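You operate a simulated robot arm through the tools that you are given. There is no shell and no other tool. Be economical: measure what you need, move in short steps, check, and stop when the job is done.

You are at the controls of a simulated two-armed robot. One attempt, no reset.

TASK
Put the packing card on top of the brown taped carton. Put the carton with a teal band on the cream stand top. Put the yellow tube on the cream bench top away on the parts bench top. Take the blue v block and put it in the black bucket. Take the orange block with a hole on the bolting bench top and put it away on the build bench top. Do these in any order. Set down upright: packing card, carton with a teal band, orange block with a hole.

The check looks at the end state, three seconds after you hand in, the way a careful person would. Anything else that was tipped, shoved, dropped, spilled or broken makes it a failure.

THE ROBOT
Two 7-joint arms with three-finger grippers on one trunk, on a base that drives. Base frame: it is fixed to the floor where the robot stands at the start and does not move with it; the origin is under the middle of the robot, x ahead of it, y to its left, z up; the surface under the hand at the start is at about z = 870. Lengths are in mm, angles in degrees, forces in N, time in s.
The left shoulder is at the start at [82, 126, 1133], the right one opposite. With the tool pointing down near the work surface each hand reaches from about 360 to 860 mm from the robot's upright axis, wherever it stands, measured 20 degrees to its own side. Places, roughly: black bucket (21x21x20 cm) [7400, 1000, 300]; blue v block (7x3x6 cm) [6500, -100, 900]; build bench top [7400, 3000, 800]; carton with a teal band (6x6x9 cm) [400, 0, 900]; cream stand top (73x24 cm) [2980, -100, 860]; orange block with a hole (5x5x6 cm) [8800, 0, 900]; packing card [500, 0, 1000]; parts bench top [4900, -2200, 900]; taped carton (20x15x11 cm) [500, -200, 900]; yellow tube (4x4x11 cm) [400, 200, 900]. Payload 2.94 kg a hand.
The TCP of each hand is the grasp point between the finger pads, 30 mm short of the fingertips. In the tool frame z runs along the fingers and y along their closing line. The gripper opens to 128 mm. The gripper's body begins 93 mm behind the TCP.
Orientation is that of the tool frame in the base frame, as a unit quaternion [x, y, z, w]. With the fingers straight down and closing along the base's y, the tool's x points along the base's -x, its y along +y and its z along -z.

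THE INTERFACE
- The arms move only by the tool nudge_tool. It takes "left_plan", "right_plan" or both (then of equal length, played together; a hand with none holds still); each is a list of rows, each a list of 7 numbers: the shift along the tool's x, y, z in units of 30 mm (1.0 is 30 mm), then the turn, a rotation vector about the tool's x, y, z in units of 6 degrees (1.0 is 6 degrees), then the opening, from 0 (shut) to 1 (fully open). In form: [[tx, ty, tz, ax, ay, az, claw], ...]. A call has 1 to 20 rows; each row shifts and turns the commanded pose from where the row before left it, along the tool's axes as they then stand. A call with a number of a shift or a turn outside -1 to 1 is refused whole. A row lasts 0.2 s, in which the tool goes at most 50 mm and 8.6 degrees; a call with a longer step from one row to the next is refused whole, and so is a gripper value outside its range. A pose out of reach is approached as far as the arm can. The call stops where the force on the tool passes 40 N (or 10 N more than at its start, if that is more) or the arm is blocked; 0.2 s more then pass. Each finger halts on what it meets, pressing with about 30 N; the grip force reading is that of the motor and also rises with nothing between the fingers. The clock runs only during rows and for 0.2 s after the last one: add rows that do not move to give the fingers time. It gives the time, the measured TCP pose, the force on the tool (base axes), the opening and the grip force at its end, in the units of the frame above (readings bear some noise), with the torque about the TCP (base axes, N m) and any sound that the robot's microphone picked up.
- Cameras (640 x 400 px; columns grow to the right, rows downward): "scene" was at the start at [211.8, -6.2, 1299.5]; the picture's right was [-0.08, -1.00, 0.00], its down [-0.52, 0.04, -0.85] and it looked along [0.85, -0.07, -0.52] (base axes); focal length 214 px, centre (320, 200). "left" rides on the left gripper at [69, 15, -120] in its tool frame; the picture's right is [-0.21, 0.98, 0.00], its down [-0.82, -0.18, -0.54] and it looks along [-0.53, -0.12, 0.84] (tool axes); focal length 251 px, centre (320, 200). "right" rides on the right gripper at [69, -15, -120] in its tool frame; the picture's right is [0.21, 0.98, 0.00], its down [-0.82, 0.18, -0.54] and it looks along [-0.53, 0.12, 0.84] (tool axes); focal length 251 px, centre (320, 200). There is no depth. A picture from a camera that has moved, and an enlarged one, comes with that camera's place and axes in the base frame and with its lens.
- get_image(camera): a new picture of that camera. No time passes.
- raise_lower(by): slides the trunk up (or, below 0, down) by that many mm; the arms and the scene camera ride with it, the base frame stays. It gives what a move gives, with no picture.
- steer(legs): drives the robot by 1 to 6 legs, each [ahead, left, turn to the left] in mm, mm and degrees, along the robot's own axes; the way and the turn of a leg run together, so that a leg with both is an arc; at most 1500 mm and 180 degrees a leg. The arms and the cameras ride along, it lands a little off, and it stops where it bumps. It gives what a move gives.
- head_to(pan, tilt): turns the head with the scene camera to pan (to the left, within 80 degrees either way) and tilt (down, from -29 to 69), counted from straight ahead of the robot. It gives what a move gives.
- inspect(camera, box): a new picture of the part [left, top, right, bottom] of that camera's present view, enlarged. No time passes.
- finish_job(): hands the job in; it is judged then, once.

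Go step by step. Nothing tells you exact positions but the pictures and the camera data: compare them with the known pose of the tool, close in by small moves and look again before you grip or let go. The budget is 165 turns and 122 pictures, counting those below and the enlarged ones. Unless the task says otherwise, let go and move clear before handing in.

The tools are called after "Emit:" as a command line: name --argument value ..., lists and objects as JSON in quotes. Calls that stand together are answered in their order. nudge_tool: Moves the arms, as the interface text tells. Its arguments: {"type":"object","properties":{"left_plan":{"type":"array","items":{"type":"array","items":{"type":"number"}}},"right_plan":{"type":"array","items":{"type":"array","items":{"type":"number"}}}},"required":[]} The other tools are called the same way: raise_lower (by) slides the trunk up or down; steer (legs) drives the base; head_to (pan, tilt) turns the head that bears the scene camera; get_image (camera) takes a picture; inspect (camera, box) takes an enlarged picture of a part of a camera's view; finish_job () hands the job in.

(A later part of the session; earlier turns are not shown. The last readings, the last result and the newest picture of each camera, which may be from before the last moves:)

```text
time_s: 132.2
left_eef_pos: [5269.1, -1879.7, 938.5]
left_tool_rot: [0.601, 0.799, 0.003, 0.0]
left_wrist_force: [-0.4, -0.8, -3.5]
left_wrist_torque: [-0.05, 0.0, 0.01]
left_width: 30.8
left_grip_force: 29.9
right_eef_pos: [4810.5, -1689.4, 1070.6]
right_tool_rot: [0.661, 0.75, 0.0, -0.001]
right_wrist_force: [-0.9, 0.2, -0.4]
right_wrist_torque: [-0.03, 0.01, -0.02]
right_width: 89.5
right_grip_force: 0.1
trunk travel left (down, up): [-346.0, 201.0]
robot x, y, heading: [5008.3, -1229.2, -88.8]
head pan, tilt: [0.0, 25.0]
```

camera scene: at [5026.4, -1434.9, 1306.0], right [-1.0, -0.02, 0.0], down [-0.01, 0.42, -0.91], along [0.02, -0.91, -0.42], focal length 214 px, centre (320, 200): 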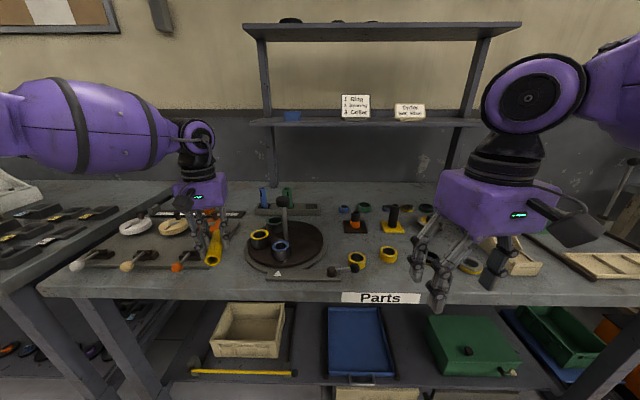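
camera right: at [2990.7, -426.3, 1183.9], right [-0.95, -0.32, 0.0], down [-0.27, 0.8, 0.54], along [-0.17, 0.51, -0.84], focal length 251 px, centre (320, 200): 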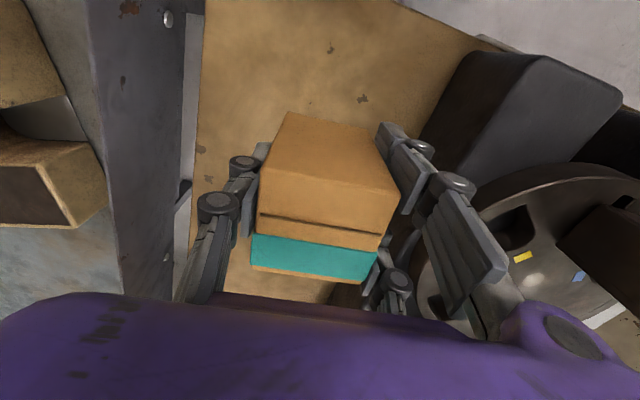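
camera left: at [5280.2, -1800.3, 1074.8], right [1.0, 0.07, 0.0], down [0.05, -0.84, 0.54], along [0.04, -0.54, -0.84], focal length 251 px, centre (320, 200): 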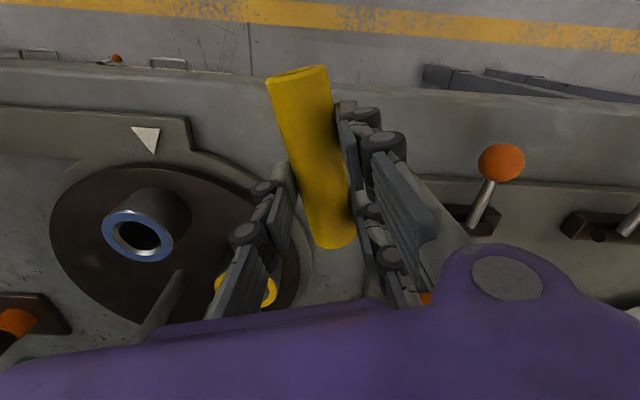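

Emit:
nudge_tool --left_plan '[[0, 0, 0.07, 0, 0, 0, 0], [0, 0, 0.07, 0, 0, 0, 0], [0, 0, 0, 0, 0, 0, 0]]'

```text
time_s: 133.0
left_eef_pos: [5267.3, -1881.3, 933.3]
left_tool_rot: [0.6, 0.8, 0.002, 0.0]
left_wrist_force: [-0.4, -0.2, -3.3]
left_wrist_torque: [-0.03, 0.02, -0.02]
left_width: 30.8
left_grip_force: 30.2
right_eef_pos: [4810.6, -1689.7, 1071.4]
right_tool_rot: [0.661, 0.75, 0.001, 0.001]
right_wrist_force: [-0.2, -0.8, 0.4]
right_wrist_torque: [0.0, 0.02, -0.02]
right_width: 89.5
right_grip_force: 0.0
trunk travel left (down, up): [-346.0, 201.0]
robot x, y, heading: [5000.3, -1228.9, -89.0]
head pan, tilt: [0.0, 25.0]
```

Emit:
nudge_tool --left_plan '[[0, 0, 0.07, 0, 0, 0, 0], [0, 0, 0.07, 0, 0, 0, 0], [0, 0, 0.07, 0, 0, 0, 0], [0, 0, 0, 0, 0, 0, 0]]'

Emit:
inspect --camera "scene" --box '[160, 200, 300, 300]'

```text
time_s: 134.0
left_eef_pos: [5268.4, -1881.1, 928.0]
left_tool_rot: [0.6, 0.8, 0.003, 0.0]
left_wrist_force: [0.6, 0.0, -3.7]
left_wrist_torque: [-0.01, 0.0, -0.02]
left_width: 30.7
left_grip_force: 29.6
right_eef_pos: [4810.3, -1688.6, 1071.1]
right_tool_rot: [0.662, 0.75, 0.001, -0.001]
right_wrist_force: [-0.8, -0.5, 0.6]
right_wrist_torque: [0.01, -0.01, 0.02]
right_width: 89.9
right_grip_force: 0.0
trunk travel left (down, up): [-346.0, 201.0]
robot x, y, heading: [5003.4, -1226.7, -88.9]
head pan, tilt: [0.0, 25.0]
```

```text
4.00 times, centred on (230, 250) of scene
camera zoom: at [5009.3, -1445.5, 1305.9], right [-1.0, -0.02, 0.0], down [-0.01, 0.42, -0.91], along [0.02, -0.91, -0.42], focal length 858 px, centre (680, 0)
```

zoom: 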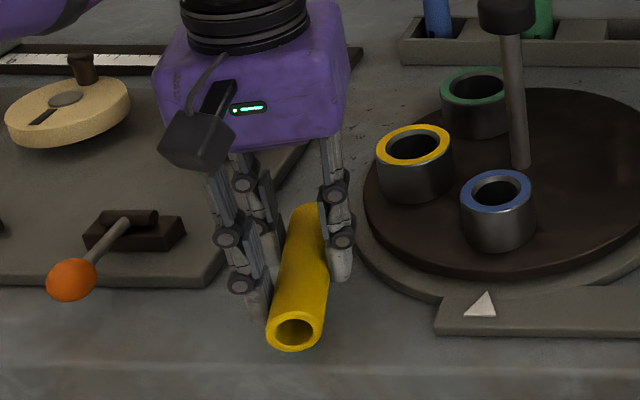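

Emit:
nudge_tool --left_plan '[[0, 0, 0.1, 0, 0, 0, 0], [0, 0, 0.1, 0, 0, 0, 0], [0, 0, 0.1, 0, 0, 0, 0], [0, 0, 0, 0, 0, 0, 0]]'

```text
time_s: 135.0
left_eef_pos: [5267.8, -1881.5, 919.1]
left_tool_rot: [0.601, 0.8, 0.004, 0.001]
left_wrist_force: [0.9, 1.4, -5.0]
left_wrist_torque: [-0.03, -0.03, -0.02]
left_width: 30.5
left_grip_force: 29.7
right_eef_pos: [4809.6, -1688.9, 1071.0]
right_tool_rot: [0.661, 0.75, -0.001, 0.0]
right_wrist_force: [0.1, 0.1, 1.5]
right_wrist_torque: [0.04, 0.02, 0.0]
right_width: 89.8
right_grip_force: 0.1
trunk travel left (down, up): [-346.0, 201.0]
robot x, y, heading: [5005.2, -1224.6, -88.7]
head pan, tilt: [0.0, 25.0]
```

Emit:
nudge_tool --left_plan '[[0, 0, 0.08, 0, 0, 0, 0], [0, 0, 0.08, 0, 0, 0, 0], [0, 0, 0.08, 0, 0, 0, 0], [0, 0, 0, 0, 0, 0, 0]]'

Emit:
inspect --camera "scene" --box '[160, 200, 300, 300]'

```text
time_s: 136.0
left_eef_pos: [5267.8, -1879.6, 911.7]
left_tool_rot: [0.6, 0.8, 0.003, 0.0]
left_wrist_force: [-0.2, -0.1, -3.3]
left_wrist_torque: [0.01, -0.03, 0.01]
left_width: 30.8
left_grip_force: 30.3
right_eef_pos: [4810.5, -1689.7, 1070.7]
right_tool_rot: [0.661, 0.75, 0.001, 0.001]
right_wrist_force: [-0.2, -0.3, 0.5]
right_wrist_torque: [0.02, 0.01, 0.0]
right_width: 89.8
right_grip_force: 0.1
trunk travel left (down, up): [-346.0, 201.0]
robot x, y, heading: [5006.3, -1229.1, -88.8]
head pan, tilt: [0.0, 25.0]
```

```text
4.00 times, centred on (230, 250) of scene
camera zoom: at [5009.2, -1445.4, 1305.9], right [-1.0, -0.02, 0.0], down [-0.01, 0.42, -0.91], along [0.02, -0.91, -0.42], focal length 858 px, centre (680, 0)
```

zoom: 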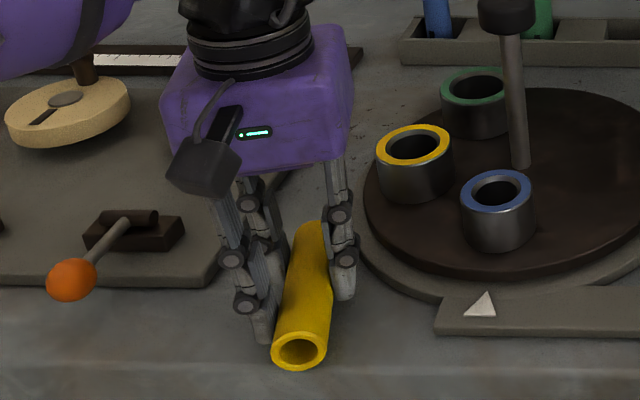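

The bench is lower than thought, so its edge is nearer y≈-1822; the tube must go about 30 mm deeper and a bit left. Raising slightly, shifting and looking again.

Emit:
nudge_tool --left_plan '[[0, 0, -0.8, 0, 0, 0, 0], [0, 0, 0, 0, 0, 0, 0]]'

Emit:
steer --legs '[[32, 29, 0]]'

Emit:
inspect --camera "scene" --box '[160, 210, 300, 310]'

Emit:
get_image --camera "left"

```text
time_s: 136.6
left_eef_pos: [5269.2, -1881.1, 935.7]
left_tool_rot: [0.6, 0.8, 0.004, -0.001]
left_wrist_force: [-0.1, -0.7, -4.3]
left_wrist_torque: [0.0, -0.03, -0.01]
left_width: 30.6
left_grip_force: 30.3
right_eef_pos: [4810.6, -1689.5, 1070.4]
right_tool_rot: [0.661, 0.75, 0.0, 0.001]
right_wrist_force: [0.5, 0.8, 0.3]
right_wrist_torque: [0.02, 0.02, -0.01]
right_width: 89.7
right_grip_force: 0.0
trunk travel left (down, up): [-346.0, 201.0]
robot x, y, heading: [5007.5, -1228.5, -88.4]
head pan, tilt: [0.0, 25.0]
```

```text
time_s: 137.5
left_eef_pos: [5297.4, -1911.8, 935.7]
left_tool_rot: [0.601, 0.799, 0.003, 0.0]
left_wrist_force: [0.5, -0.4, -2.7]
left_wrist_torque: [0.02, 0.01, -0.03]
left_width: 30.9
left_grip_force: 30.4
right_eef_pos: [4839.8, -1720.5, 1071.7]
right_tool_rot: [0.662, 0.75, 0.0, 0.0]
right_wrist_force: [0.0, 0.1, -0.1]
right_wrist_torque: [-0.01, 0.02, 0.0]
right_width: 89.8
right_grip_force: 0.2
trunk travel left (down, up): [-346.0, 201.0]
robot x, y, heading: [5034.1, -1260.1, -88.9]
head pan, tilt: [0.0, 25.0]
```

```text
4.00 times, centred on (230, 260) of scene
camera zoom: at [5038.4, -1476.9, 1305.9], right [-1.0, -0.02, 0.0], down [-0.01, 0.42, -0.91], along [0.02, -0.91, -0.42], focal length 858 px, centre (680, -40)
```

zoom: 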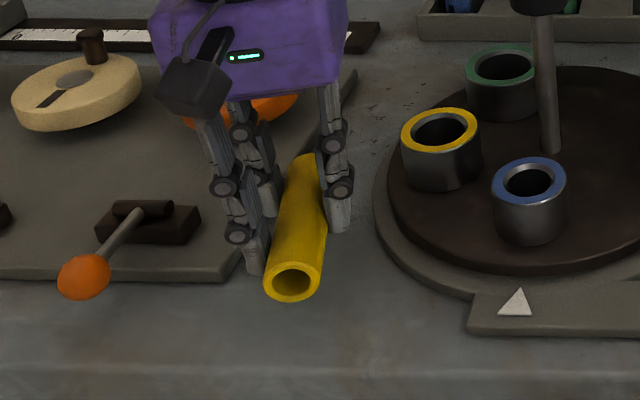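

```text
61 pictures are left
camera left: at [5292.6, -1842.0, 1056.6], right [1.0, 0.07, 0.0], down [0.05, -0.84, 0.54], along [0.04, -0.53, -0.84], focal length 251 px, centre (320, 200)
```

left: 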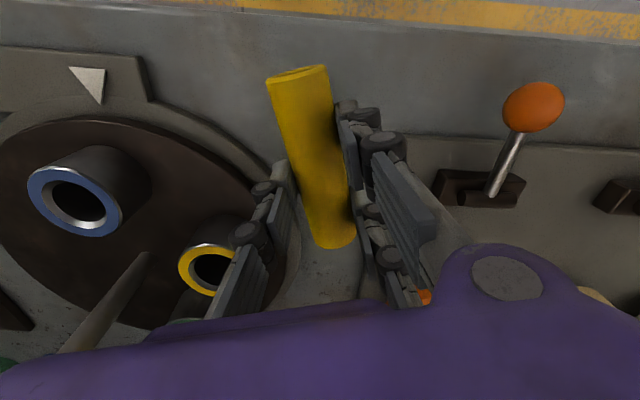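

There's more room toward the turntable; shifting 12 mm right and lowering.

Emit:
steer --legs '[[4, -12, 0]]'

Emit:
nudge_tool --left_plan '[[0, 0, 0.4, 0, 0, 0, 0], [0, 0, 0.4, 0, 0, 0, 0], [0, 0, 0, 0, 0, 0, 0]]'

Emit:
inspect --camera "scene" --box '[160, 210, 300, 310]'

```text
time_s: 138.3
left_eef_pos: [5287.4, -1916.7, 937.2]
left_tool_rot: [0.6, 0.8, 0.004, 0.001]
left_wrist_force: [0.4, 0.5, -3.9]
left_wrist_torque: [-0.04, 0.03, 0.0]
left_width: 30.7
left_grip_force: 30.2
right_eef_pos: [4828.7, -1724.6, 1070.1]
right_tool_rot: [0.661, 0.75, 0.001, 0.001]
right_wrist_force: [0.6, -0.4, -0.6]
right_wrist_torque: [-0.02, -0.01, 0.02]
right_width: 89.6
right_grip_force: 0.0
trunk travel left (down, up): [-346.0, 201.0]
robot x, y, heading: [5022.0, -1266.0, -88.7]
head pan, tilt: [0.0, 25.0]
```

```text
time_s: 139.1
left_eef_pos: [5286.5, -1915.0, 911.0]
left_tool_rot: [0.6, 0.8, 0.002, 0.001]
left_wrist_force: [-0.6, -1.3, -3.5]
left_wrist_torque: [-0.02, 0.0, 0.02]
left_width: 30.8
left_grip_force: 30.1
right_eef_pos: [4827.0, -1724.5, 1071.0]
right_tool_rot: [0.66, 0.751, 0.0, 0.0]
right_wrist_force: [0.1, -0.4, 0.3]
right_wrist_torque: [0.01, 0.01, 0.0]
right_width: 89.7
right_grip_force: 0.0
trunk travel left (down, up): [-346.0, 201.0]
robot x, y, heading: [5022.1, -1262.2, -88.7]
head pan, tilt: [0.0, 25.0]
```

```text
4.00 times, centred on (230, 260) of scene
camera zoom: at [5026.7, -1480.7, 1305.9], right [-1.0, -0.02, 0.0], down [-0.01, 0.42, -0.91], along [0.02, -0.91, -0.42], focal length 858 px, centre (680, -40)
```

zoom: 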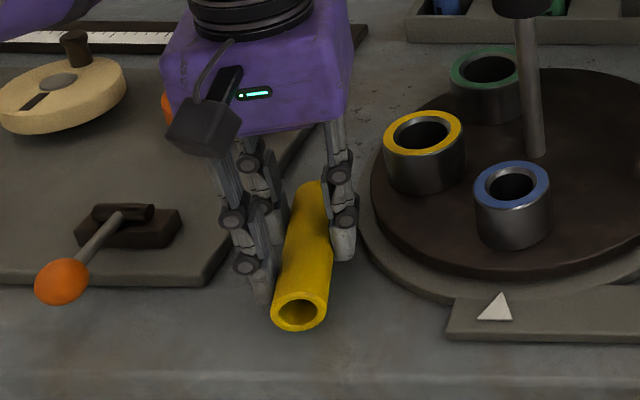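

Well placed. Continuing down in small steps until contact.

Emit:
nudge_tool --left_plan '[[0, 0, 0.08, 0, 0, 0, 0], [0, 0, 0.08, 0, 0, 0, 0], [0, 0, 0, 0, 0, 0, 0]]'

```text
time_s: 139.9
left_eef_pos: [5284.3, -1916.0, 908.6]
left_tool_rot: [0.6, 0.8, 0.003, 0.001]
left_wrist_force: [1.4, 0.1, -1.1]
left_wrist_torque: [-0.2, -0.03, 0.04]
left_width: 30.7
left_grip_force: 30.0
right_eef_pos: [4826.9, -1723.6, 1071.5]
right_tool_rot: [0.661, 0.75, 0.0, 0.0]
right_wrist_force: [-0.2, -0.4, 0.5]
right_wrist_torque: [-0.02, 0.03, -0.02]
right_width: 89.7
right_grip_force: 0.1
trunk travel left (down, up): [-346.0, 201.0]
robot x, y, heading: [5023.6, -1261.7, -88.8]
head pan, tilt: [0.0, 25.0]
```

Emit:
nudge_tool --left_plan '[[0, 0, 0.07, 0, 0, 0, 0], [0, 0, 0, 0, 0, 0, 0]]'

```text
time_s: 140.5
left_eef_pos: [5285.5, -1916.4, 907.0]
left_tool_rot: [0.6, 0.8, 0.001, 0.0]
left_wrist_force: [3.4, -4.4, 14.8]
left_wrist_torque: [0.53, 0.11, -0.07]
left_width: 30.9
left_grip_force: 30.4
right_eef_pos: [4827.6, -1724.4, 1071.6]
right_tool_rot: [0.66, 0.752, 0.0, 0.001]
right_wrist_force: [0.4, -0.6, -0.2]
right_wrist_torque: [0.03, -0.01, 0.02]
right_width: 89.8
right_grip_force: 0.1
trunk travel left (down, up): [-346.0, 201.0]
robot x, y, heading: [5023.0, -1264.2, -88.6]
head pan, tilt: [0.0, 25.0]
```

Seated on the bench. Opening gently and rising.

Emit:
nudge_tool --left_plan '[[0, 0, 0, 0, 0, 0, 0.28], [0, 0, 0, 0, 0, 0, 0.34], [0, 0, 0, 0, 0, 0, 0.38], [0, 0, 0, 0, 0, 0, 0.38], [0, 0, -0.4, 0, 0, 0, 0.38], [0, 0, -0.8, 0, 0, 0, 0.38], [0, 0, -1, 0, 0, 0, 0.38], [0, 0, -1, 0, 0, 0, 0.38], [0, 0, -1, 0, 0, 0, 0.38], [0, 0, -1, 0, 0, 0, 0.38], [0, 0, 0, 0, 0, 0, 0.38]]'

Emit:
inspect --camera "scene" --box '[140, 180, 320, 310]'

```text
time_s: 142.9
left_eef_pos: [5285.0, -1917.8, 1061.2]
left_tool_rot: [0.6, 0.8, 0.004, -0.001]
left_wrist_force: [0.2, -0.8, -0.4]
left_wrist_torque: [-0.03, -0.03, -0.01]
left_width: 48.4
left_grip_force: 0.0
right_eef_pos: [4826.7, -1724.3, 1071.5]
right_tool_rot: [0.661, 0.751, 0.0, 0.0]
right_wrist_force: [-0.1, -0.6, 0.1]
right_wrist_torque: [0.02, 0.01, 0.01]
right_width: 89.6
right_grip_force: 0.1
trunk travel left (down, up): [-346.0, 201.0]
robot x, y, heading: [5023.4, -1262.5, -88.8]
head pan, tilt: [0.0, 25.0]
```

```text
3.08 times, centred on (230, 245) of scene
camera zoom: at [5026.7, -1480.7, 1305.9], right [-1.0, -0.02, 0.0], down [-0.01, 0.42, -0.91], along [0.02, -0.91, -0.42], focal length 660 px, centre (597, 62)
```

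zoom: 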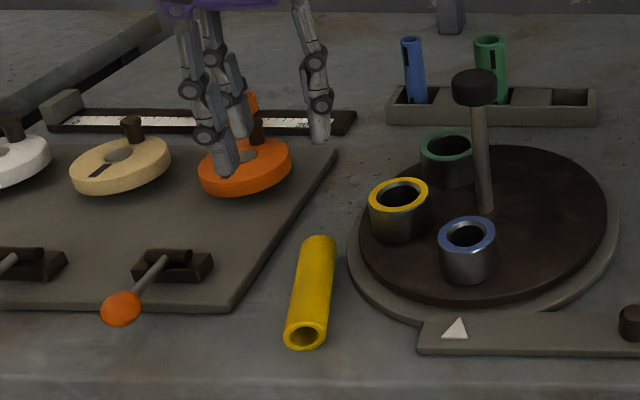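

The tube lies safely on the parts bench. Backing out and turning down the aisle to find the blue V block.

Emit:
steer --legs '[[-250, 0, 0], [0, 0, 88.8]]'

Emit:
head_to --pan 15 --tilt 12

Emit:
get_image --camera "scene"

```text
time_s: 148.5
left_eef_pos: [5673.2, -761.8, 1060.5]
left_tool_rot: [-0.137, 0.991, 0.001, -0.002]
left_wrist_force: [0.5, -0.1, -0.1]
left_wrist_torque: [-0.03, 0.0, 0.02]
left_width: 48.5
left_grip_force: 0.0
right_eef_pos: [5476.4, -1216.3, 1071.2]
right_tool_rot: [-0.057, 0.998, 0.0, 0.001]
right_wrist_force: [0.7, 1.0, 0.3]
right_wrist_torque: [-0.01, 0.0, 0.01]
right_width: 89.6
right_grip_force: 0.1
trunk travel left (down, up): [-346.0, 201.0]
robot x, y, heading: [5018.2, -1014.0, 0.9]
head pan, tilt: [0.0, 25.0]
```

```text
time_s: 149.3
left_eef_pos: [5672.9, -761.0, 1061.8]
left_tool_rot: [-0.136, 0.991, 0.003, -0.002]
left_wrist_force: [0.5, 0.2, -0.2]
left_wrist_torque: [-0.01, -0.01, 0.0]
left_width: 48.5
left_grip_force: 0.1
right_eef_pos: [5477.1, -1217.7, 1071.7]
right_tool_rot: [-0.058, 0.998, 0.0, 0.001]
right_wrist_force: [0.2, -0.5, 0.3]
right_wrist_torque: [0.01, 0.02, 0.04]
right_width: 89.3
right_grip_force: 0.0
trunk travel left (down, up): [-346.0, 201.0]
robot x, y, heading: [5016.5, -1014.5, 0.7]
head pan, tilt: [15.0, 12.0]
```

```text
58 pictures are left
camera scene: at [5231.4, -988.4, 1327.0], right [0.27, -0.96, 0.0], down [-0.2, -0.06, -0.98], along [0.94, 0.26, -0.21], focal length 214 px, centre (320, 200)
```

scene: 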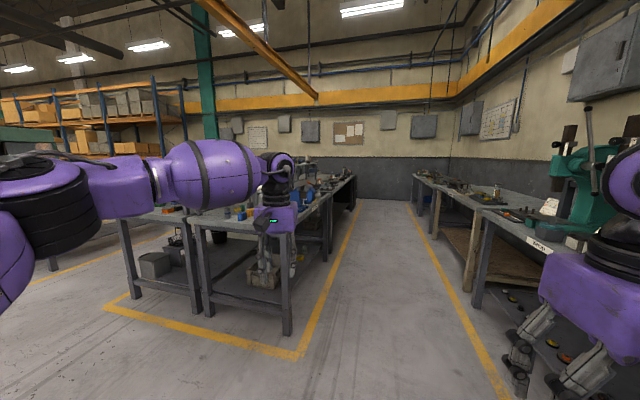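

The bench end facing us starts near x≈6450, y -390…340. I'll drive forward and left to face it.

Emit:
steer --legs '[[560, 0, 0], [0, 900, 0]]'

Emit:
head_to --pan 0 --tilt 22

Emit:
get_image --camera "scene"

```text
time_s: 160.4
left_eef_pos: [6226.9, 142.0, 1060.8]
left_tool_rot: [-0.136, 0.991, 0.003, -0.002]
left_wrist_force: [-0.6, 0.4, 0.7]
left_wrist_torque: [0.03, 0.0, -0.01]
left_width: 48.7
left_grip_force: 0.1
right_eef_pos: [6028.5, -313.1, 1070.7]
right_tool_rot: [-0.058, 0.998, 0.0, 0.0]
right_wrist_force: [0.1, -0.9, 0.4]
right_wrist_torque: [0.04, -0.01, 0.03]
right_width: 89.5
right_grip_force: 0.0
trunk travel left (down, up): [-346.0, 201.0]
robot x, y, heading: [5573.6, -112.0, 0.4]
head pan, tilt: [15.0, 12.0]
```

```text
time_s: 161.1
left_eef_pos: [6226.6, 141.2, 1060.8]
left_tool_rot: [-0.135, 0.991, 0.002, -0.002]
left_wrist_force: [-1.4, -0.4, -0.1]
left_wrist_torque: [0.03, 0.02, 0.05]
left_width: 48.7
left_grip_force: 0.0
right_eef_pos: [6028.1, -311.9, 1071.2]
right_tool_rot: [-0.058, 0.998, -0.001, 0.0]
right_wrist_force: [0.8, -0.9, 0.6]
right_wrist_torque: [-0.01, 0.03, 0.03]
right_width: 89.7
right_grip_force: 0.1
trunk travel left (down, up): [-346.0, 201.0]
robot x, y, heading: [5569.1, -110.3, 0.6]
head pan, tilt: [0.0, 22.0]
```

```text
57 pictures are left
camera scene: at [5787.0, -109.0, 1310.9], right [0.01, -1.0, 0.0], down [-0.37, 0.0, -0.93], along [0.93, 0.01, -0.37], focal length 214 px, centre (320, 200)
```

scene: 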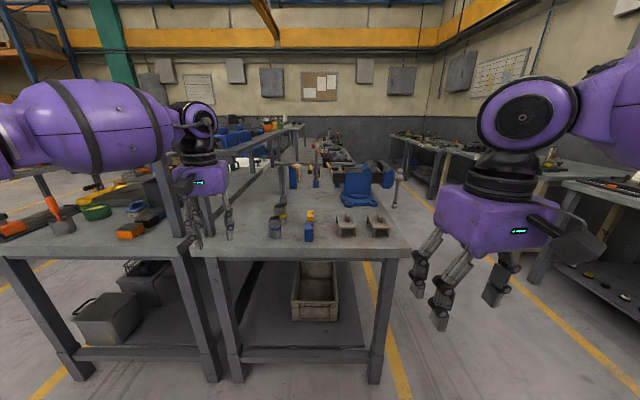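

Emit:
inspect --camera "scene" --box '[210, 150, 430, 270]'

```text
2.91 times, centred on (320, 210) of scene
camera zoom: at [5787.0, -109.0, 1310.9], right [0.01, -1.0, 0.0], down [-0.37, 0.0, -0.93], along [0.93, 0.01, -0.37], focal length 624 px, centre (320, 171)
```

zoom: 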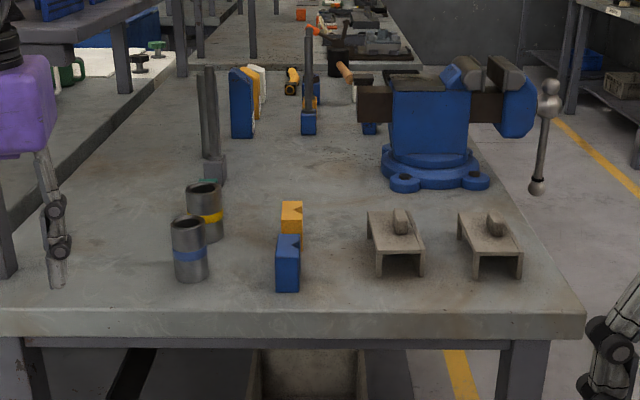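

The blue V block stands near (6495,-60), ahead of a yellow one. I'll straighten and retract the left hand, then place the base for a left-hand pick.

Emit:
nudge_tool --left_plan '[[0, 0, 0, 0, 0, 0.87, 0.5], [0, 0, 0, 0, 0, 0.87, 0.5], [0, 0, 0, 0, 0, 0.86, 0.5], [1, 0, -0.5, 0, 0, 0, 0.5], [1, 0, -0.5, 0, 0, 0, 0.5], [1, 0, 0, 0, 0, 0, 0.5], [1, 0, 0, 0, 0, 0, 0.5]]'

Emit:
steer --legs '[[0, -140, 0], [360, 0, 0]]'

Emit:
get_image --camera "left"

Emit:
get_image --camera "scene"

```text
time_s: 162.7
left_eef_pos: [6105.4, 142.5, 1092.4]
left_tool_rot: [0.0, 1.0, 0.002, -0.003]
left_wrist_force: [0.1, 0.0, -0.5]
left_wrist_torque: [0.02, -0.02, -0.04]
left_width: 63.8
left_grip_force: 0.0
right_eef_pos: [6028.7, -312.3, 1070.9]
right_tool_rot: [-0.058, 0.998, 0.0, 0.002]
right_wrist_force: [-0.7, 0.3, 0.2]
right_wrist_torque: [0.0, -0.04, -0.01]
right_width: 89.5
right_grip_force: 0.0
trunk travel left (down, up): [-346.0, 201.0]
robot x, y, heading: [5565.1, -112.0, 0.4]
head pan, tilt: [0.0, 22.0]
```

```text
time_s: 166.5
left_eef_pos: [6469.9, 0.3, 1091.4]
left_tool_rot: [0.003, 1.0, 0.002, -0.003]
left_wrist_force: [-0.2, 0.7, 0.3]
left_wrist_torque: [0.02, 0.02, 0.0]
left_width: 63.6
left_grip_force: 0.1
right_eef_pos: [6389.7, -453.6, 1071.6]
right_tool_rot: [-0.055, 0.998, 0.0, 0.0]
right_wrist_force: [0.6, -0.5, -0.4]
right_wrist_torque: [-0.03, -0.02, 0.04]
right_width: 89.6
right_grip_force: 0.1
trunk travel left (down, up): [-346.0, 201.0]
robot x, y, heading: [5928.4, -247.3, 0.4]
head pan, tilt: [0.0, 22.0]
```

```text
55 pictures are left
camera left: at [6401.4, 16.4, 1212.4], right [0.22, 0.98, 0.0], down [0.82, -0.19, 0.54], along [0.52, -0.12, -0.84], focal length 251 px, centre (320, 200)
```

left: 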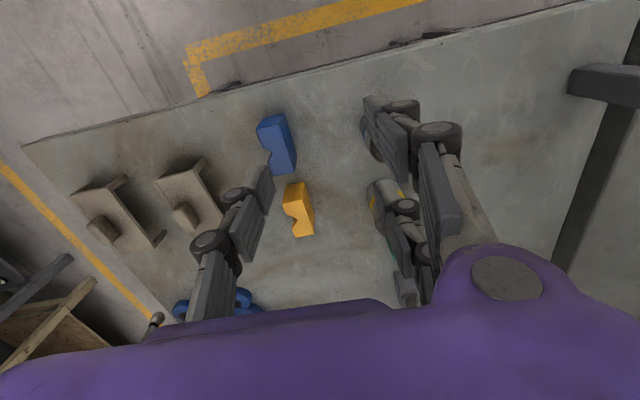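

```text
54 pictures are left
camera scene: at [6148.6, -248.2, 1310.8], right [0.0, -1.0, 0.0], down [-0.37, 0.0, -0.93], along [0.93, 0.0, -0.37], focal length 214 px, centre (320, 200)
```

scene: 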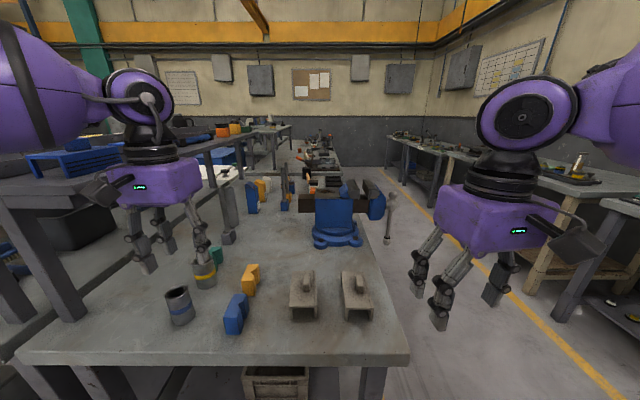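

Emit:
inspect --camera "left" --box '[220, 90, 360, 250]'

Emit:
inspect --camera "scene" --box '[150, 240, 290, 350]'

```text
2.50 times, centred on (290, 170) of left
camera zoom: at [6401.4, 16.4, 1212.4], right [0.22, 0.98, 0.0], down [0.82, -0.19, 0.54], along [0.52, -0.12, -0.84], focal length 629 px, centre (395, 275)
```

zoom: 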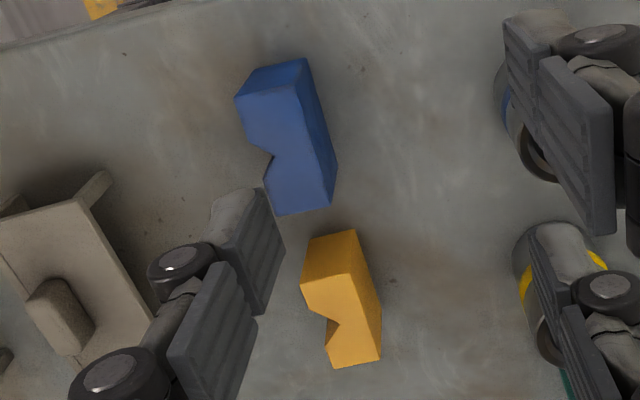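

```text
3.64 times, centred on (220, 295) of scene
camera zoom: at [6148.6, -248.2, 1310.8], right [0.0, -1.0, 0.0], down [-0.37, 0.0, -0.93], along [0.93, 0.0, -0.37], focal length 780 px, centre (684, -146)
```

zoom: 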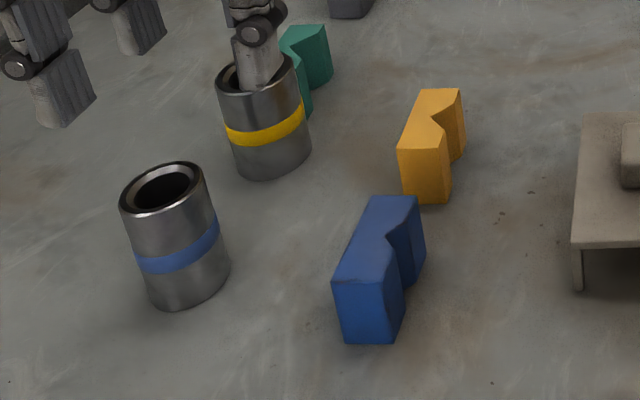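

The V block is x 6468–6529, y -74…-44 with its notch facing -y, so I'll grip its flat ends along x. Turning the left hand -90° and moving above it.

Emit:
nudge_tool --left_plan '[[0, 0, 0, 0, 0, -1, 0.62], [0, 0, 0, 0, 0, -1, 0.62], [0, 0, 0, 0, 0, -1, 0.62], [0, 0, 0, 0, 0, -1, 0.62], [0, 0, 0, 0, 0, -1, 0.62], [0, 0, 0, 0, 0, -1, 0.62], [0, 0, 0, 0, 0, -1, 0.62], [0, 0, 0, 0, 0, -1, 0.62], [0, 0, 0, 0, 0, -1, 0.62], [0, 0, 0, 0, 0, -1, 0.62], [0, 0, 0, 0, 0, -1, 0.62], [0, 0, 0, 0, 0, -1, 0.62], [0, 0, 0, 0, 0, -1, 0.62], [0, 0, 0, 0, 0, -1, 0.62], [0, 0, 0, 0, 0, -1, 0.62], [0.98, -0.47, 0, 0, 0, 0, 0.62], [0.98, -0.47, 0, 0, 0, 0, 0.62], [0, 0, 0.9, 0, 0, 0, 0.62], [0, 0, 0, 0, 0, 0, 0.62]]'

Emit:
get_image --camera "left"

```text
time_s: 170.5
left_eef_pos: [6496.6, -59.8, 1064.3]
left_tool_rot: [-0.705, 0.709, 0.002, 0.0]
left_wrist_force: [0.5, 0.0, -0.2]
left_wrist_torque: [0.02, 0.01, -0.03]
left_width: 79.4
left_grip_force: 0.0
right_eef_pos: [6388.7, -453.8, 1071.4]
right_tool_rot: [-0.055, 0.999, 0.001, 0.0]
right_wrist_force: [0.7, -0.7, -0.3]
right_wrist_torque: [0.03, 0.0, -0.03]
right_width: 89.6
right_grip_force: 0.0
trunk travel left (down, up): [-346.0, 201.0]
robot x, y, heading: [5930.5, -248.1, 0.0]
head pan, tilt: [0.0, 22.0]
```

```text
51 pictures are left
camera left: at [6482.1, -126.9, 1184.5], right [-0.98, 0.22, 0.01], down [0.19, 0.82, 0.54], along [0.11, 0.53, -0.84], focal length 251 px, centre (320, 200)
```

left: 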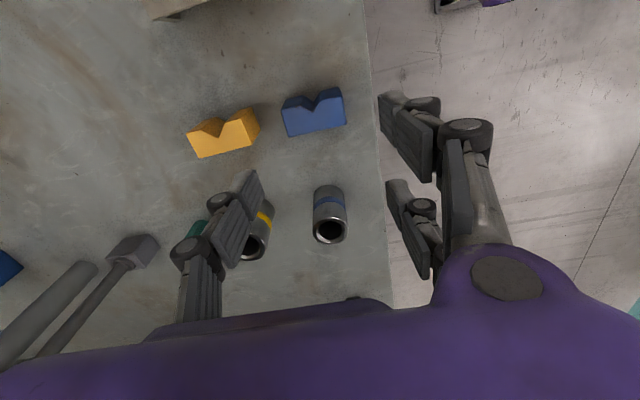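

Aligned over the block. Descending and gripping it.

Emit:
nudge_tool --left_plan '[[0, 0, 0.86, 0, 0, 0, 0.62], [0, 0, 0.86, 0, 0, 0, 0.62], [0, 0, 0.86, 0, 0, 0, 0.62], [0, 0, 0.86, 0, 0, 0, 0.62], [0, 0, 0.86, 0, 0, 0, 0.62], [0, 0, 0.8, 0, 0, 0, 0.62], [0, 0, 0, 0, 0, 0, 0.55], [0, 0, 0, 0, 0, 0, 0.45], [0, 0, 0, 0, 0, 0, 0.35], [0, 0, 0, 0, 0, 0, 0.25], [0, 0, 0, 0, 0, 0, 0.15]]'

Emit:
get_image --camera "left"

```text
time_s: 172.9
left_eef_pos: [6496.7, -58.0, 910.6]
left_tool_rot: [-0.706, 0.709, 0.003, 0.0]
left_wrist_force: [1.5, -1.7, 0.7]
left_wrist_torque: [-0.15, -0.26, 0.01]
left_width: 63.6
left_grip_force: 30.1
right_eef_pos: [6388.4, -453.5, 1071.8]
right_tool_rot: [-0.055, 0.998, 0.0, 0.0]
right_wrist_force: [-0.4, 0.2, -0.2]
right_wrist_torque: [0.01, 0.01, 0.01]
right_width: 89.3
right_grip_force: 0.0
trunk travel left (down, up): [-346.0, 201.0]
robot x, y, heading: [5930.3, -254.4, 0.3]
head pan, tilt: [0.0, 22.0]
```

```text
50 pictures are left
camera left: at [6482.0, -127.0, 1031.2], right [-0.98, 0.22, 0.01], down [0.19, 0.82, 0.54], along [0.11, 0.53, -0.84], focal length 251 px, centre (320, 200)
```

left: 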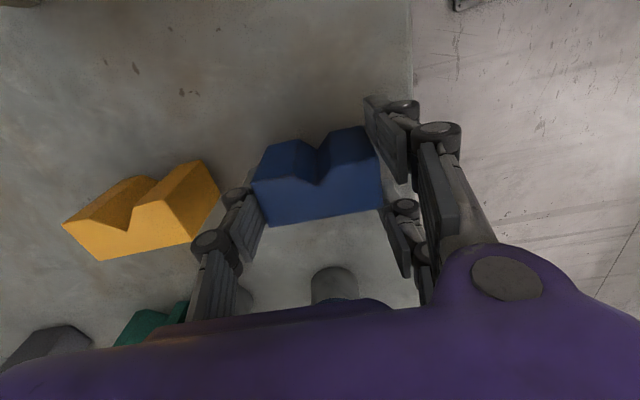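

V block held. Lifting, backing off, then looking left for the bucket.

Emit:
nudge_tool --left_plan '[[0, 0, -0.5, 0, 0, 0, 0.15], [0, 0, -1, 0, 0, 0, 0.15], [0, 0, -1, 0, 0, 0, 0.15], [0, 0, -1, 0, 0, 0, 0.15], [0, 0, -1, 0, 0, 0, 0.15], [0, 0, -1, 0, 0, 0, 0.15], [0, 0, 0, 0, 0, 0, 0.15]]'

Emit:
steer --legs '[[-400, 0, 0]]'

Emit:
head_to --pan 38 --tilt 15

Emit:
get_image --camera "scene"

```text
time_s: 174.5
left_eef_pos: [6496.7, -58.1, 1075.2]
left_tool_rot: [-0.705, 0.709, 0.003, -0.002]
left_wrist_force: [-0.7, 0.1, -7.2]
left_wrist_torque: [-0.02, 0.03, -0.03]
left_width: 63.5
left_grip_force: 30.6
right_eef_pos: [6389.6, -454.0, 1071.3]
right_tool_rot: [-0.055, 0.998, 0.001, 0.0]
right_wrist_force: [0.0, -1.1, 0.4]
right_wrist_torque: [0.01, -0.02, -0.02]
right_width: 89.5
right_grip_force: 0.0
trunk travel left (down, up): [-346.0, 201.0]
robot x, y, heading: [5937.1, -251.3, 0.2]
head pan, tilt: [0.0, 22.0]
```

```text
time_s: 177.0
left_eef_pos: [6094.2, -59.6, 1075.7]
left_tool_rot: [-0.705, 0.709, 0.003, -0.001]
left_wrist_force: [0.3, -0.1, -6.2]
left_wrist_torque: [-0.02, -0.01, 0.0]
left_width: 63.4
left_grip_force: 30.1
right_eef_pos: [5985.4, -454.5, 1070.7]
right_tool_rot: [-0.056, 0.998, 0.0, -0.001]
right_wrist_force: [0.0, 0.5, 0.0]
right_wrist_torque: [0.0, -0.02, -0.02]
right_width: 89.5
right_grip_force: 0.1
trunk travel left (down, up): [-346.0, 201.0]
robot x, y, heading: [5530.4, -251.4, 0.5]
head pan, tilt: [0.0, 22.0]
```

```text
time_s: 178.1
left_eef_pos: [6094.9, -59.4, 1076.2]
left_tool_rot: [-0.705, 0.709, 0.003, -0.001]
left_wrist_force: [0.1, 0.3, -6.8]
left_wrist_torque: [0.02, 0.0, 0.01]
left_width: 63.5
left_grip_force: 29.9
right_eef_pos: [5988.1, -456.1, 1070.7]
right_tool_rot: [-0.054, 0.999, 0.0, 0.0]
right_wrist_force: [-0.5, -1.0, -0.8]
right_wrist_torque: [0.01, -0.02, -0.03]
right_width: 89.8
right_grip_force: 0.2
trunk travel left (down, up): [-346.0, 201.0]
robot x, y, heading: [5527.6, -251.5, 0.4]
head pan, tilt: [38.0, 15.0]
```

```text
49 pictures are left
camera scene: at [5727.3, -192.4, 1322.1], right [0.62, -0.79, 0.0], down [-0.2, -0.16, -0.97], along [0.76, 0.6, -0.26], focal length 214 px, centre (320, 200)
```

scene: 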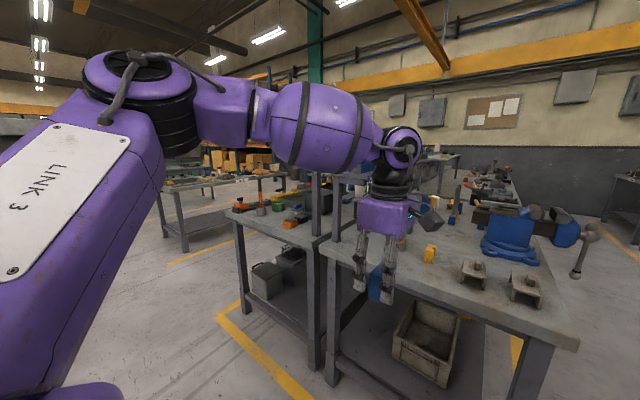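

The benches end near y≈1100 on the left; the bucket should be along that side. Driving left around the bench end, step by step.

Emit:
steer --legs '[[0, 1000, 0]]'

Emit:
head_to --pan 20 --tilt 15

Emit:
get_image --camera "scene"

```text
time_s: 187.2
left_eef_pos: [6092.2, 936.8, 1076.7]
left_tool_rot: [-0.705, 0.71, 0.003, -0.001]
left_wrist_force: [-0.4, -0.6, -5.9]
left_wrist_torque: [0.0, -0.02, 0.0]
left_width: 63.0
left_grip_force: 30.2
right_eef_pos: [5983.3, 541.9, 1070.9]
right_tool_rot: [-0.054, 0.999, 0.0, 0.0]
right_wrist_force: [-0.5, 0.2, -0.1]
right_wrist_torque: [0.02, 0.03, 0.01]
right_width: 89.8
right_grip_force: 0.2
trunk travel left (down, up): [-346.0, 201.0]
robot x, y, heading: [5528.8, 748.2, 0.1]
head pan, tilt: [38.0, 15.0]
```

```text
time_s: 188.0
left_eef_pos: [6092.4, 937.3, 1076.1]
left_tool_rot: [-0.704, 0.71, 0.003, -0.001]
left_wrist_force: [0.3, -0.1, -6.0]
left_wrist_torque: [0.04, 0.03, 0.03]
left_width: 63.2
left_grip_force: 29.9
right_eef_pos: [5982.8, 541.8, 1070.7]
right_tool_rot: [-0.054, 0.999, 0.001, -0.001]
right_wrist_force: [0.4, 0.4, -0.3]
right_wrist_torque: [0.01, 0.0, 0.02]
right_width: 89.6
right_grip_force: 0.2
trunk travel left (down, up): [-346.0, 201.0]
robot x, y, heading: [5528.9, 746.5, 0.1]
head pan, tilt: [20.0, 15.0]
```

```text
48 pictures are left
camera scene: at [5738.2, 779.2, 1322.1], right [0.34, -0.94, 0.0], down [-0.24, -0.09, -0.97], along [0.91, 0.33, -0.26], focal length 214 px, centre (320, 200)
```

scene: 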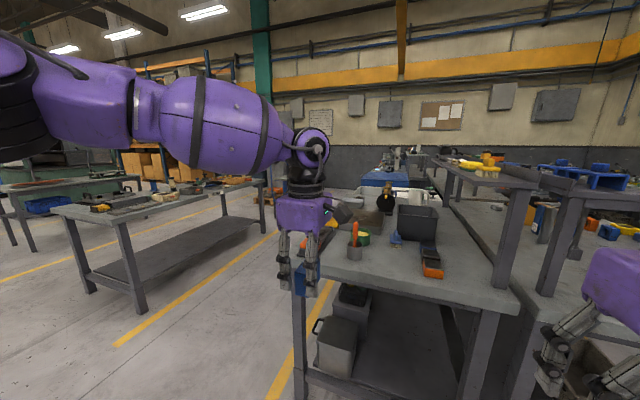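

The bench's left side faces a wide aisle (y≈1150–2600). Driving into it to look for the bucket from the side.

Emit:
steer --legs '[[0, 1080, 0], [1400, 0, 0], [0, 0, -60]]'

Emit:
head_to --pan 10 --tilt 25

Emit:
get_image --camera "scene"

```text
time_s: 206.8
left_eef_pos: [7357.6, 1409.8, 1075.4]
left_tool_rot: [-0.25, 0.968, 0.004, 0.001]
left_wrist_force: [-0.1, 0.0, -6.8]
left_wrist_torque: [-0.01, 0.0, -0.01]
left_width: 63.2
left_grip_force: 30.2
right_eef_pos: [6959.1, 1310.8, 1071.1]
right_tool_rot: [0.456, 0.89, 0.0, 0.0]
right_wrist_force: [-0.5, 0.4, -0.2]
right_wrist_torque: [0.05, 0.02, -0.01]
right_width: 89.7
right_grip_force: 0.0
trunk travel left (down, up): [-346.0, 201.0]
robot x, y, heading: [6908.4, 1810.4, -60.8]
head pan, tilt: [20.0, 15.0]
```

```text
time_s: 207.5
left_eef_pos: [7357.1, 1412.2, 1074.0]
left_tool_rot: [-0.251, 0.968, 0.004, 0.0]
left_wrist_force: [-0.3, -0.4, -6.4]
left_wrist_torque: [0.01, 0.01, 0.0]
left_width: 63.2
left_grip_force: 29.8
right_eef_pos: [6959.5, 1310.4, 1070.5]
right_tool_rot: [0.457, 0.89, 0.001, 0.001]
right_wrist_force: [0.8, -0.1, 0.0]
right_wrist_torque: [-0.01, -0.01, -0.01]
right_width: 89.8
right_grip_force: 0.0
trunk travel left (down, up): [-346.0, 201.0]
robot x, y, heading: [6912.1, 1807.5, -60.6]
head pan, tilt: [10.0, 25.0]
```

```text
47 pictures are left
camera scene: at [7032.4, 1629.9, 1305.9], right [-0.77, -0.64, 0.0], down [-0.27, 0.33, -0.91], along [0.58, -0.7, -0.42], focal length 214 px, centre (320, 200)
```

scene: 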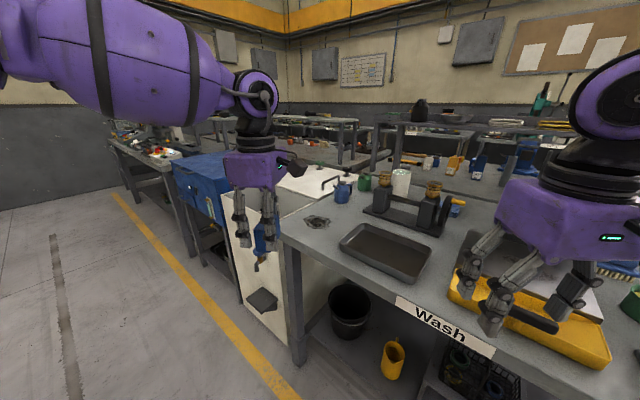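

The bucket is on the lower shelf under the "Wash" bench at about (7400,960), rim z≈400, with the bench edge at y≈1220. I'll square up to it, lower the trunk and look again.

Emit:
steer --legs '[[0, 0, -29.4], [0, 290, 0]]'

Emit:
raise_lower --by -340

Emit:
head_to --pan 10 --tilt 28

Emit:
get_image --camera "scene"

```text
time_s: 212.1
left_eef_pos: [7395.2, 1243.7, 1075.2]
left_tool_rot: [0.004, 1.0, 0.003, 0.002]
left_wrist_force: [0.1, -0.6, -6.3]
left_wrist_torque: [0.0, -0.06, -0.02]
left_width: 63.3
left_grip_force: 30.3
right_eef_pos: [7000.0, 1353.1, 1071.9]
right_tool_rot: [0.669, 0.743, 0.0, 0.0]
right_wrist_force: [-0.2, 0.0, 0.8]
right_wrist_torque: [0.01, -0.05, 0.0]
right_width: 89.9
right_grip_force: 0.1
trunk travel left (down, up): [-346.0, 201.0]
robot x, y, heading: [7203.3, 1809.9, -90.0]
head pan, tilt: [10.0, 25.0]
```

```text
time_s: 213.9
left_eef_pos: [7396.5, 1242.2, 897.3]
left_tool_rot: [0.003, 1.0, 0.003, 0.001]
left_wrist_force: [1.8, 4.1, 13.0]
left_wrist_torque: [-0.57, -0.04, 0.15]
left_width: 63.1
left_grip_force: 30.0
right_eef_pos: [7001.2, 1351.7, 889.4]
right_tool_rot: [0.668, 0.744, 0.003, -0.003]
right_wrist_force: [-0.1, 0.4, 1.2]
right_wrist_torque: [-0.01, 0.04, 0.01]
right_width: 89.5
right_grip_force: 0.2
trunk travel left (down, up): [-169.0, 378.0]
robot x, y, heading: [7202.7, 1811.9, -89.8]
head pan, tilt: [10.0, 25.0]
stopped: the force on the tool passed its limit at 58 N (the readings are from after the stop); the commanded pose is now the measured one
```

```text
time_s: 214.6
left_eef_pos: [7396.2, 1241.7, 899.0]
left_tool_rot: [0.004, 1.0, 0.004, 0.002]
left_wrist_force: [2.8, 2.8, 11.3]
left_wrist_torque: [-0.62, -0.04, 0.11]
left_width: 63.3
left_grip_force: 30.1
right_eef_pos: [6999.7, 1351.7, 889.0]
right_tool_rot: [0.668, 0.744, 0.004, -0.002]
right_wrist_force: [-0.3, 0.4, -0.1]
right_wrist_torque: [0.0, 0.02, 0.0]
right_width: 89.6
right_grip_force: 0.1
trunk travel left (down, up): [-169.0, 378.0]
robot x, y, heading: [7204.9, 1813.1, -90.0]
head pan, tilt: [10.0, 28.0]
```

```text
46 pictures are left
camera scene: at [7219.9, 1543.1, 1116.0], right [-0.98, -0.18, 0.0], down [-0.08, 0.46, -0.88], along [0.15, -0.87, -0.47], focal length 214 px, centre (320, 200)
```

scene: 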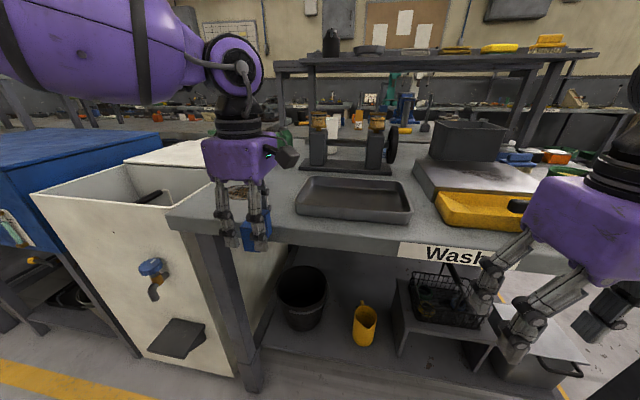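

The held block touched the bench edge; nothing else seems moved. I'll raise, back off, then lower the trunk in the clear.

Emit:
raise_lower --by 50

Emit:
steer --legs '[[-280, 0, 0]]'

Emit:
raise_lower --by -215

Emit:
get_image --camera "scene"

Emit:
get_image --camera "left"

```text
time_s: 215.5
left_eef_pos: [7395.6, 1240.8, 946.9]
left_tool_rot: [0.005, 1.0, 0.004, 0.002]
left_wrist_force: [-0.1, -1.1, -5.2]
left_wrist_torque: [0.06, -0.04, -0.03]
left_width: 63.2
left_grip_force: 29.9
right_eef_pos: [7000.8, 1351.6, 939.4]
right_tool_rot: [0.667, 0.745, 0.004, -0.004]
right_wrist_force: [-1.3, -0.4, -0.8]
right_wrist_torque: [0.02, 0.02, 0.01]
right_width: 89.6
right_grip_force: 0.0
trunk travel left (down, up): [-219.0, 328.0]
robot x, y, heading: [7205.3, 1808.2, -90.0]
head pan, tilt: [10.0, 28.0]
```

```text
time_s: 217.4
left_eef_pos: [7395.6, 1523.7, 946.0]
left_tool_rot: [0.002, 1.0, 0.004, 0.002]
left_wrist_force: [-0.5, -0.1, -6.6]
left_wrist_torque: [0.02, -0.03, 0.01]
left_width: 63.2
left_grip_force: 30.3
right_eef_pos: [7001.1, 1633.0, 938.6]
right_tool_rot: [0.667, 0.745, 0.005, -0.003]
right_wrist_force: [0.2, -0.4, 0.2]
right_wrist_torque: [-0.03, -0.02, 0.0]
right_width: 89.9
right_grip_force: 0.1
trunk travel left (down, up): [-219.0, 328.0]
robot x, y, heading: [7208.4, 2093.1, -89.7]
head pan, tilt: [10.0, 28.0]
```

```text
time_s: 219.7
left_eef_pos: [7395.6, 1524.3, 733.7]
left_tool_rot: [0.003, 1.0, 0.005, 0.002]
left_wrist_force: [0.3, -0.3, -6.1]
left_wrist_torque: [-0.02, 0.02, 0.0]
left_width: 63.2
left_grip_force: 30.2
right_eef_pos: [7001.3, 1631.9, 724.4]
right_tool_rot: [0.667, 0.745, 0.004, -0.004]
right_wrist_force: [0.8, 0.4, 0.1]
right_wrist_torque: [0.0, -0.03, -0.04]
right_width: 89.5
right_grip_force: 0.1
trunk travel left (down, up): [-4.0, 543.0]
robot x, y, heading: [7206.4, 2089.9, -89.7]
head pan, tilt: [10.0, 28.0]
```

```text
45 pictures are left
camera scene: at [7220.0, 1770.5, 948.3], right [-0.98, -0.18, 0.0], down [-0.08, 0.46, -0.88], along [0.16, -0.87, -0.47], focal length 214 px, centre (320, 200)
```

scene: 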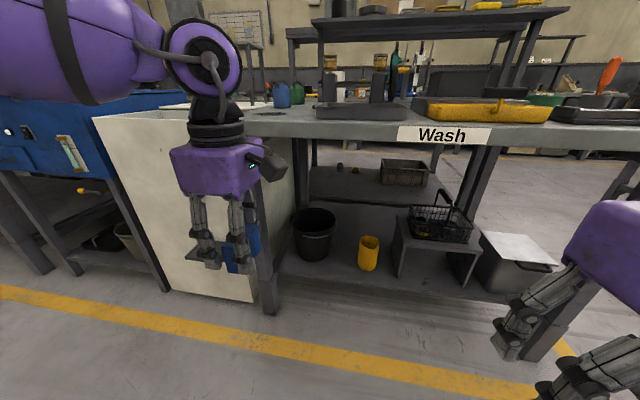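

```text
44 pictures are left
camera left: at [7327.1, 1538.5, 853.1], right [0.22, 0.98, 0.01], down [0.82, -0.19, 0.54], along [0.53, -0.11, -0.84], focal length 251 px, centre (320, 200)
```

left: 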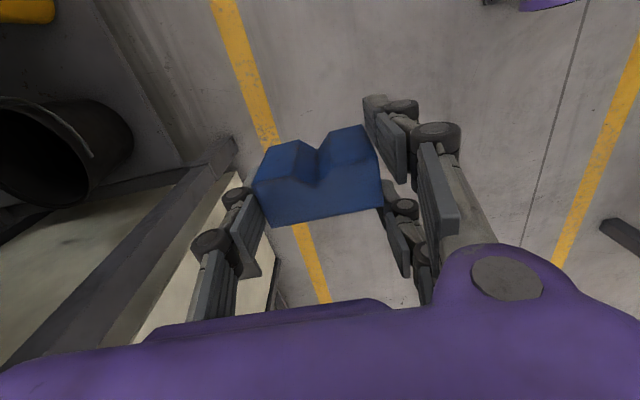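

Bucket rim centre ≈ (7399,954), z≈400, bench underside ≈820. I'll set the left hand to normal yaw, pitched 30° forward, reach out and down, then drive it in under the bench.

Emit:
nudge_tool --left_plan '[[0, 0, 0, 0, 0, 1, 0.15], [0, 0, 0, 0, 0, 1, 0.15], [0, 0, 0, 0, 0, 1, 0.15], [0, 0, 0, 0, 0, 1, 0.15], [0, 0, 0, 0, 0, 1, 0.15], [0, 0, 0, 0, 0, 1, 0.15], [0, 0, 0, 0, 0, 1, 0.15], [0, 0, 0, 0, 0, 1, 0.15], [0, 0, 0, 0, 0, 1, 0.15], [0, 0, 0, 0, 0, 1, 0.15], [0, 0, 0, 0, 0, 1, 0.15], [0, 0, 0, 0, 0, 1, 0.15], [0, 0, 0, 0, 0, 1, 0.15], [0, 0, 0, 0, 0, 1, 0.15], [0, 0, 0, 0, 0, 1, 0.15], [-1, 0, 0.2, 0, 0, 0, 0.15], [-1, 0, 0.2, 0, 0, 0, 0.15], [-1, 0, 0.2, 0, 0, 0, 0.15]]'

Emit:
nudge_tool --left_plan '[[0, 0, 0, 0, -1, 0, 0.15], [0, 0, 0, 0, -1, 0, 0.15], [0, 0, 0, 0, -1, 0, 0.15], [0, 0, 0, 0, -1, 0, 0.15], [0, 0, 0, 0, -1, 0, 0.15], [-0.09, 0, 1, 0, 0, 0, 0.15], [-0.09, 0, 1, 0, 0, 0, 0.15], [-0.09, 0, 1, 0, 0, 0, 0.15], [0.3, 0, 0.87, 0, 0, 0, 0.15], [0.3, 0, 0.87, 0, 0, 0, 0.15], [0.3, 0, 0.87, 0, 0, 0, 0.15], [0.3, 0, 0.87, 0, 0, 0, 0.15], [0, 0, 0, 0, 0, 0, 0.15]]'

Emit:
get_image --camera "scene"

```text
time_s: 223.5
left_eef_pos: [7396.8, 1432.4, 713.9]
left_tool_rot: [0.709, 0.705, 0.005, -0.003]
left_wrist_force: [0.0, -0.3, -6.3]
left_wrist_torque: [0.0, -0.02, -0.01]
left_width: 63.2
left_grip_force: 30.3
right_eef_pos: [7000.2, 1630.6, 724.6]
right_tool_rot: [0.667, 0.745, 0.004, -0.002]
right_wrist_force: [0.1, -0.4, -0.6]
right_wrist_torque: [0.02, -0.01, 0.01]
right_width: 89.7
right_grip_force: 0.1
trunk travel left (down, up): [-4.0, 543.0]
robot x, y, heading: [7205.6, 2092.7, -89.8]
head pan, tilt: [10.0, 28.0]
```

```text
time_s: 226.3
left_eef_pos: [7395.8, 1360.7, 530.1]
left_tool_rot: [0.686, 0.682, -0.18, 0.181]
left_wrist_force: [0.1, -0.4, -5.3]
left_wrist_torque: [0.06, 0.02, 0.0]
left_width: 63.2
left_grip_force: 30.0
right_eef_pos: [7002.2, 1632.0, 725.0]
right_tool_rot: [0.667, 0.745, 0.005, -0.003]
right_wrist_force: [-0.4, 0.2, -0.1]
right_wrist_torque: [-0.01, 0.02, 0.01]
right_width: 89.4
right_grip_force: 0.0
trunk travel left (down, up): [-4.0, 543.0]
robot x, y, heading: [7207.3, 2090.9, -89.8]
head pan, tilt: [10.0, 28.0]
```

```text
43 pictures are left
camera scene: at [7220.0, 1770.3, 948.3], right [-0.98, -0.18, 0.0], down [-0.08, 0.46, -0.88], along [0.16, -0.87, -0.47], focal length 214 px, centre (320, 200)
```

scene: 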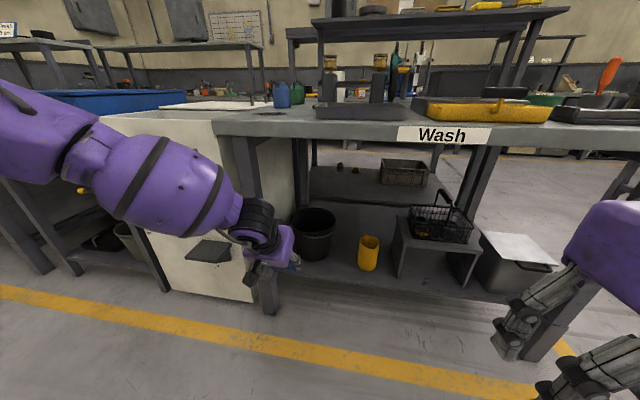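

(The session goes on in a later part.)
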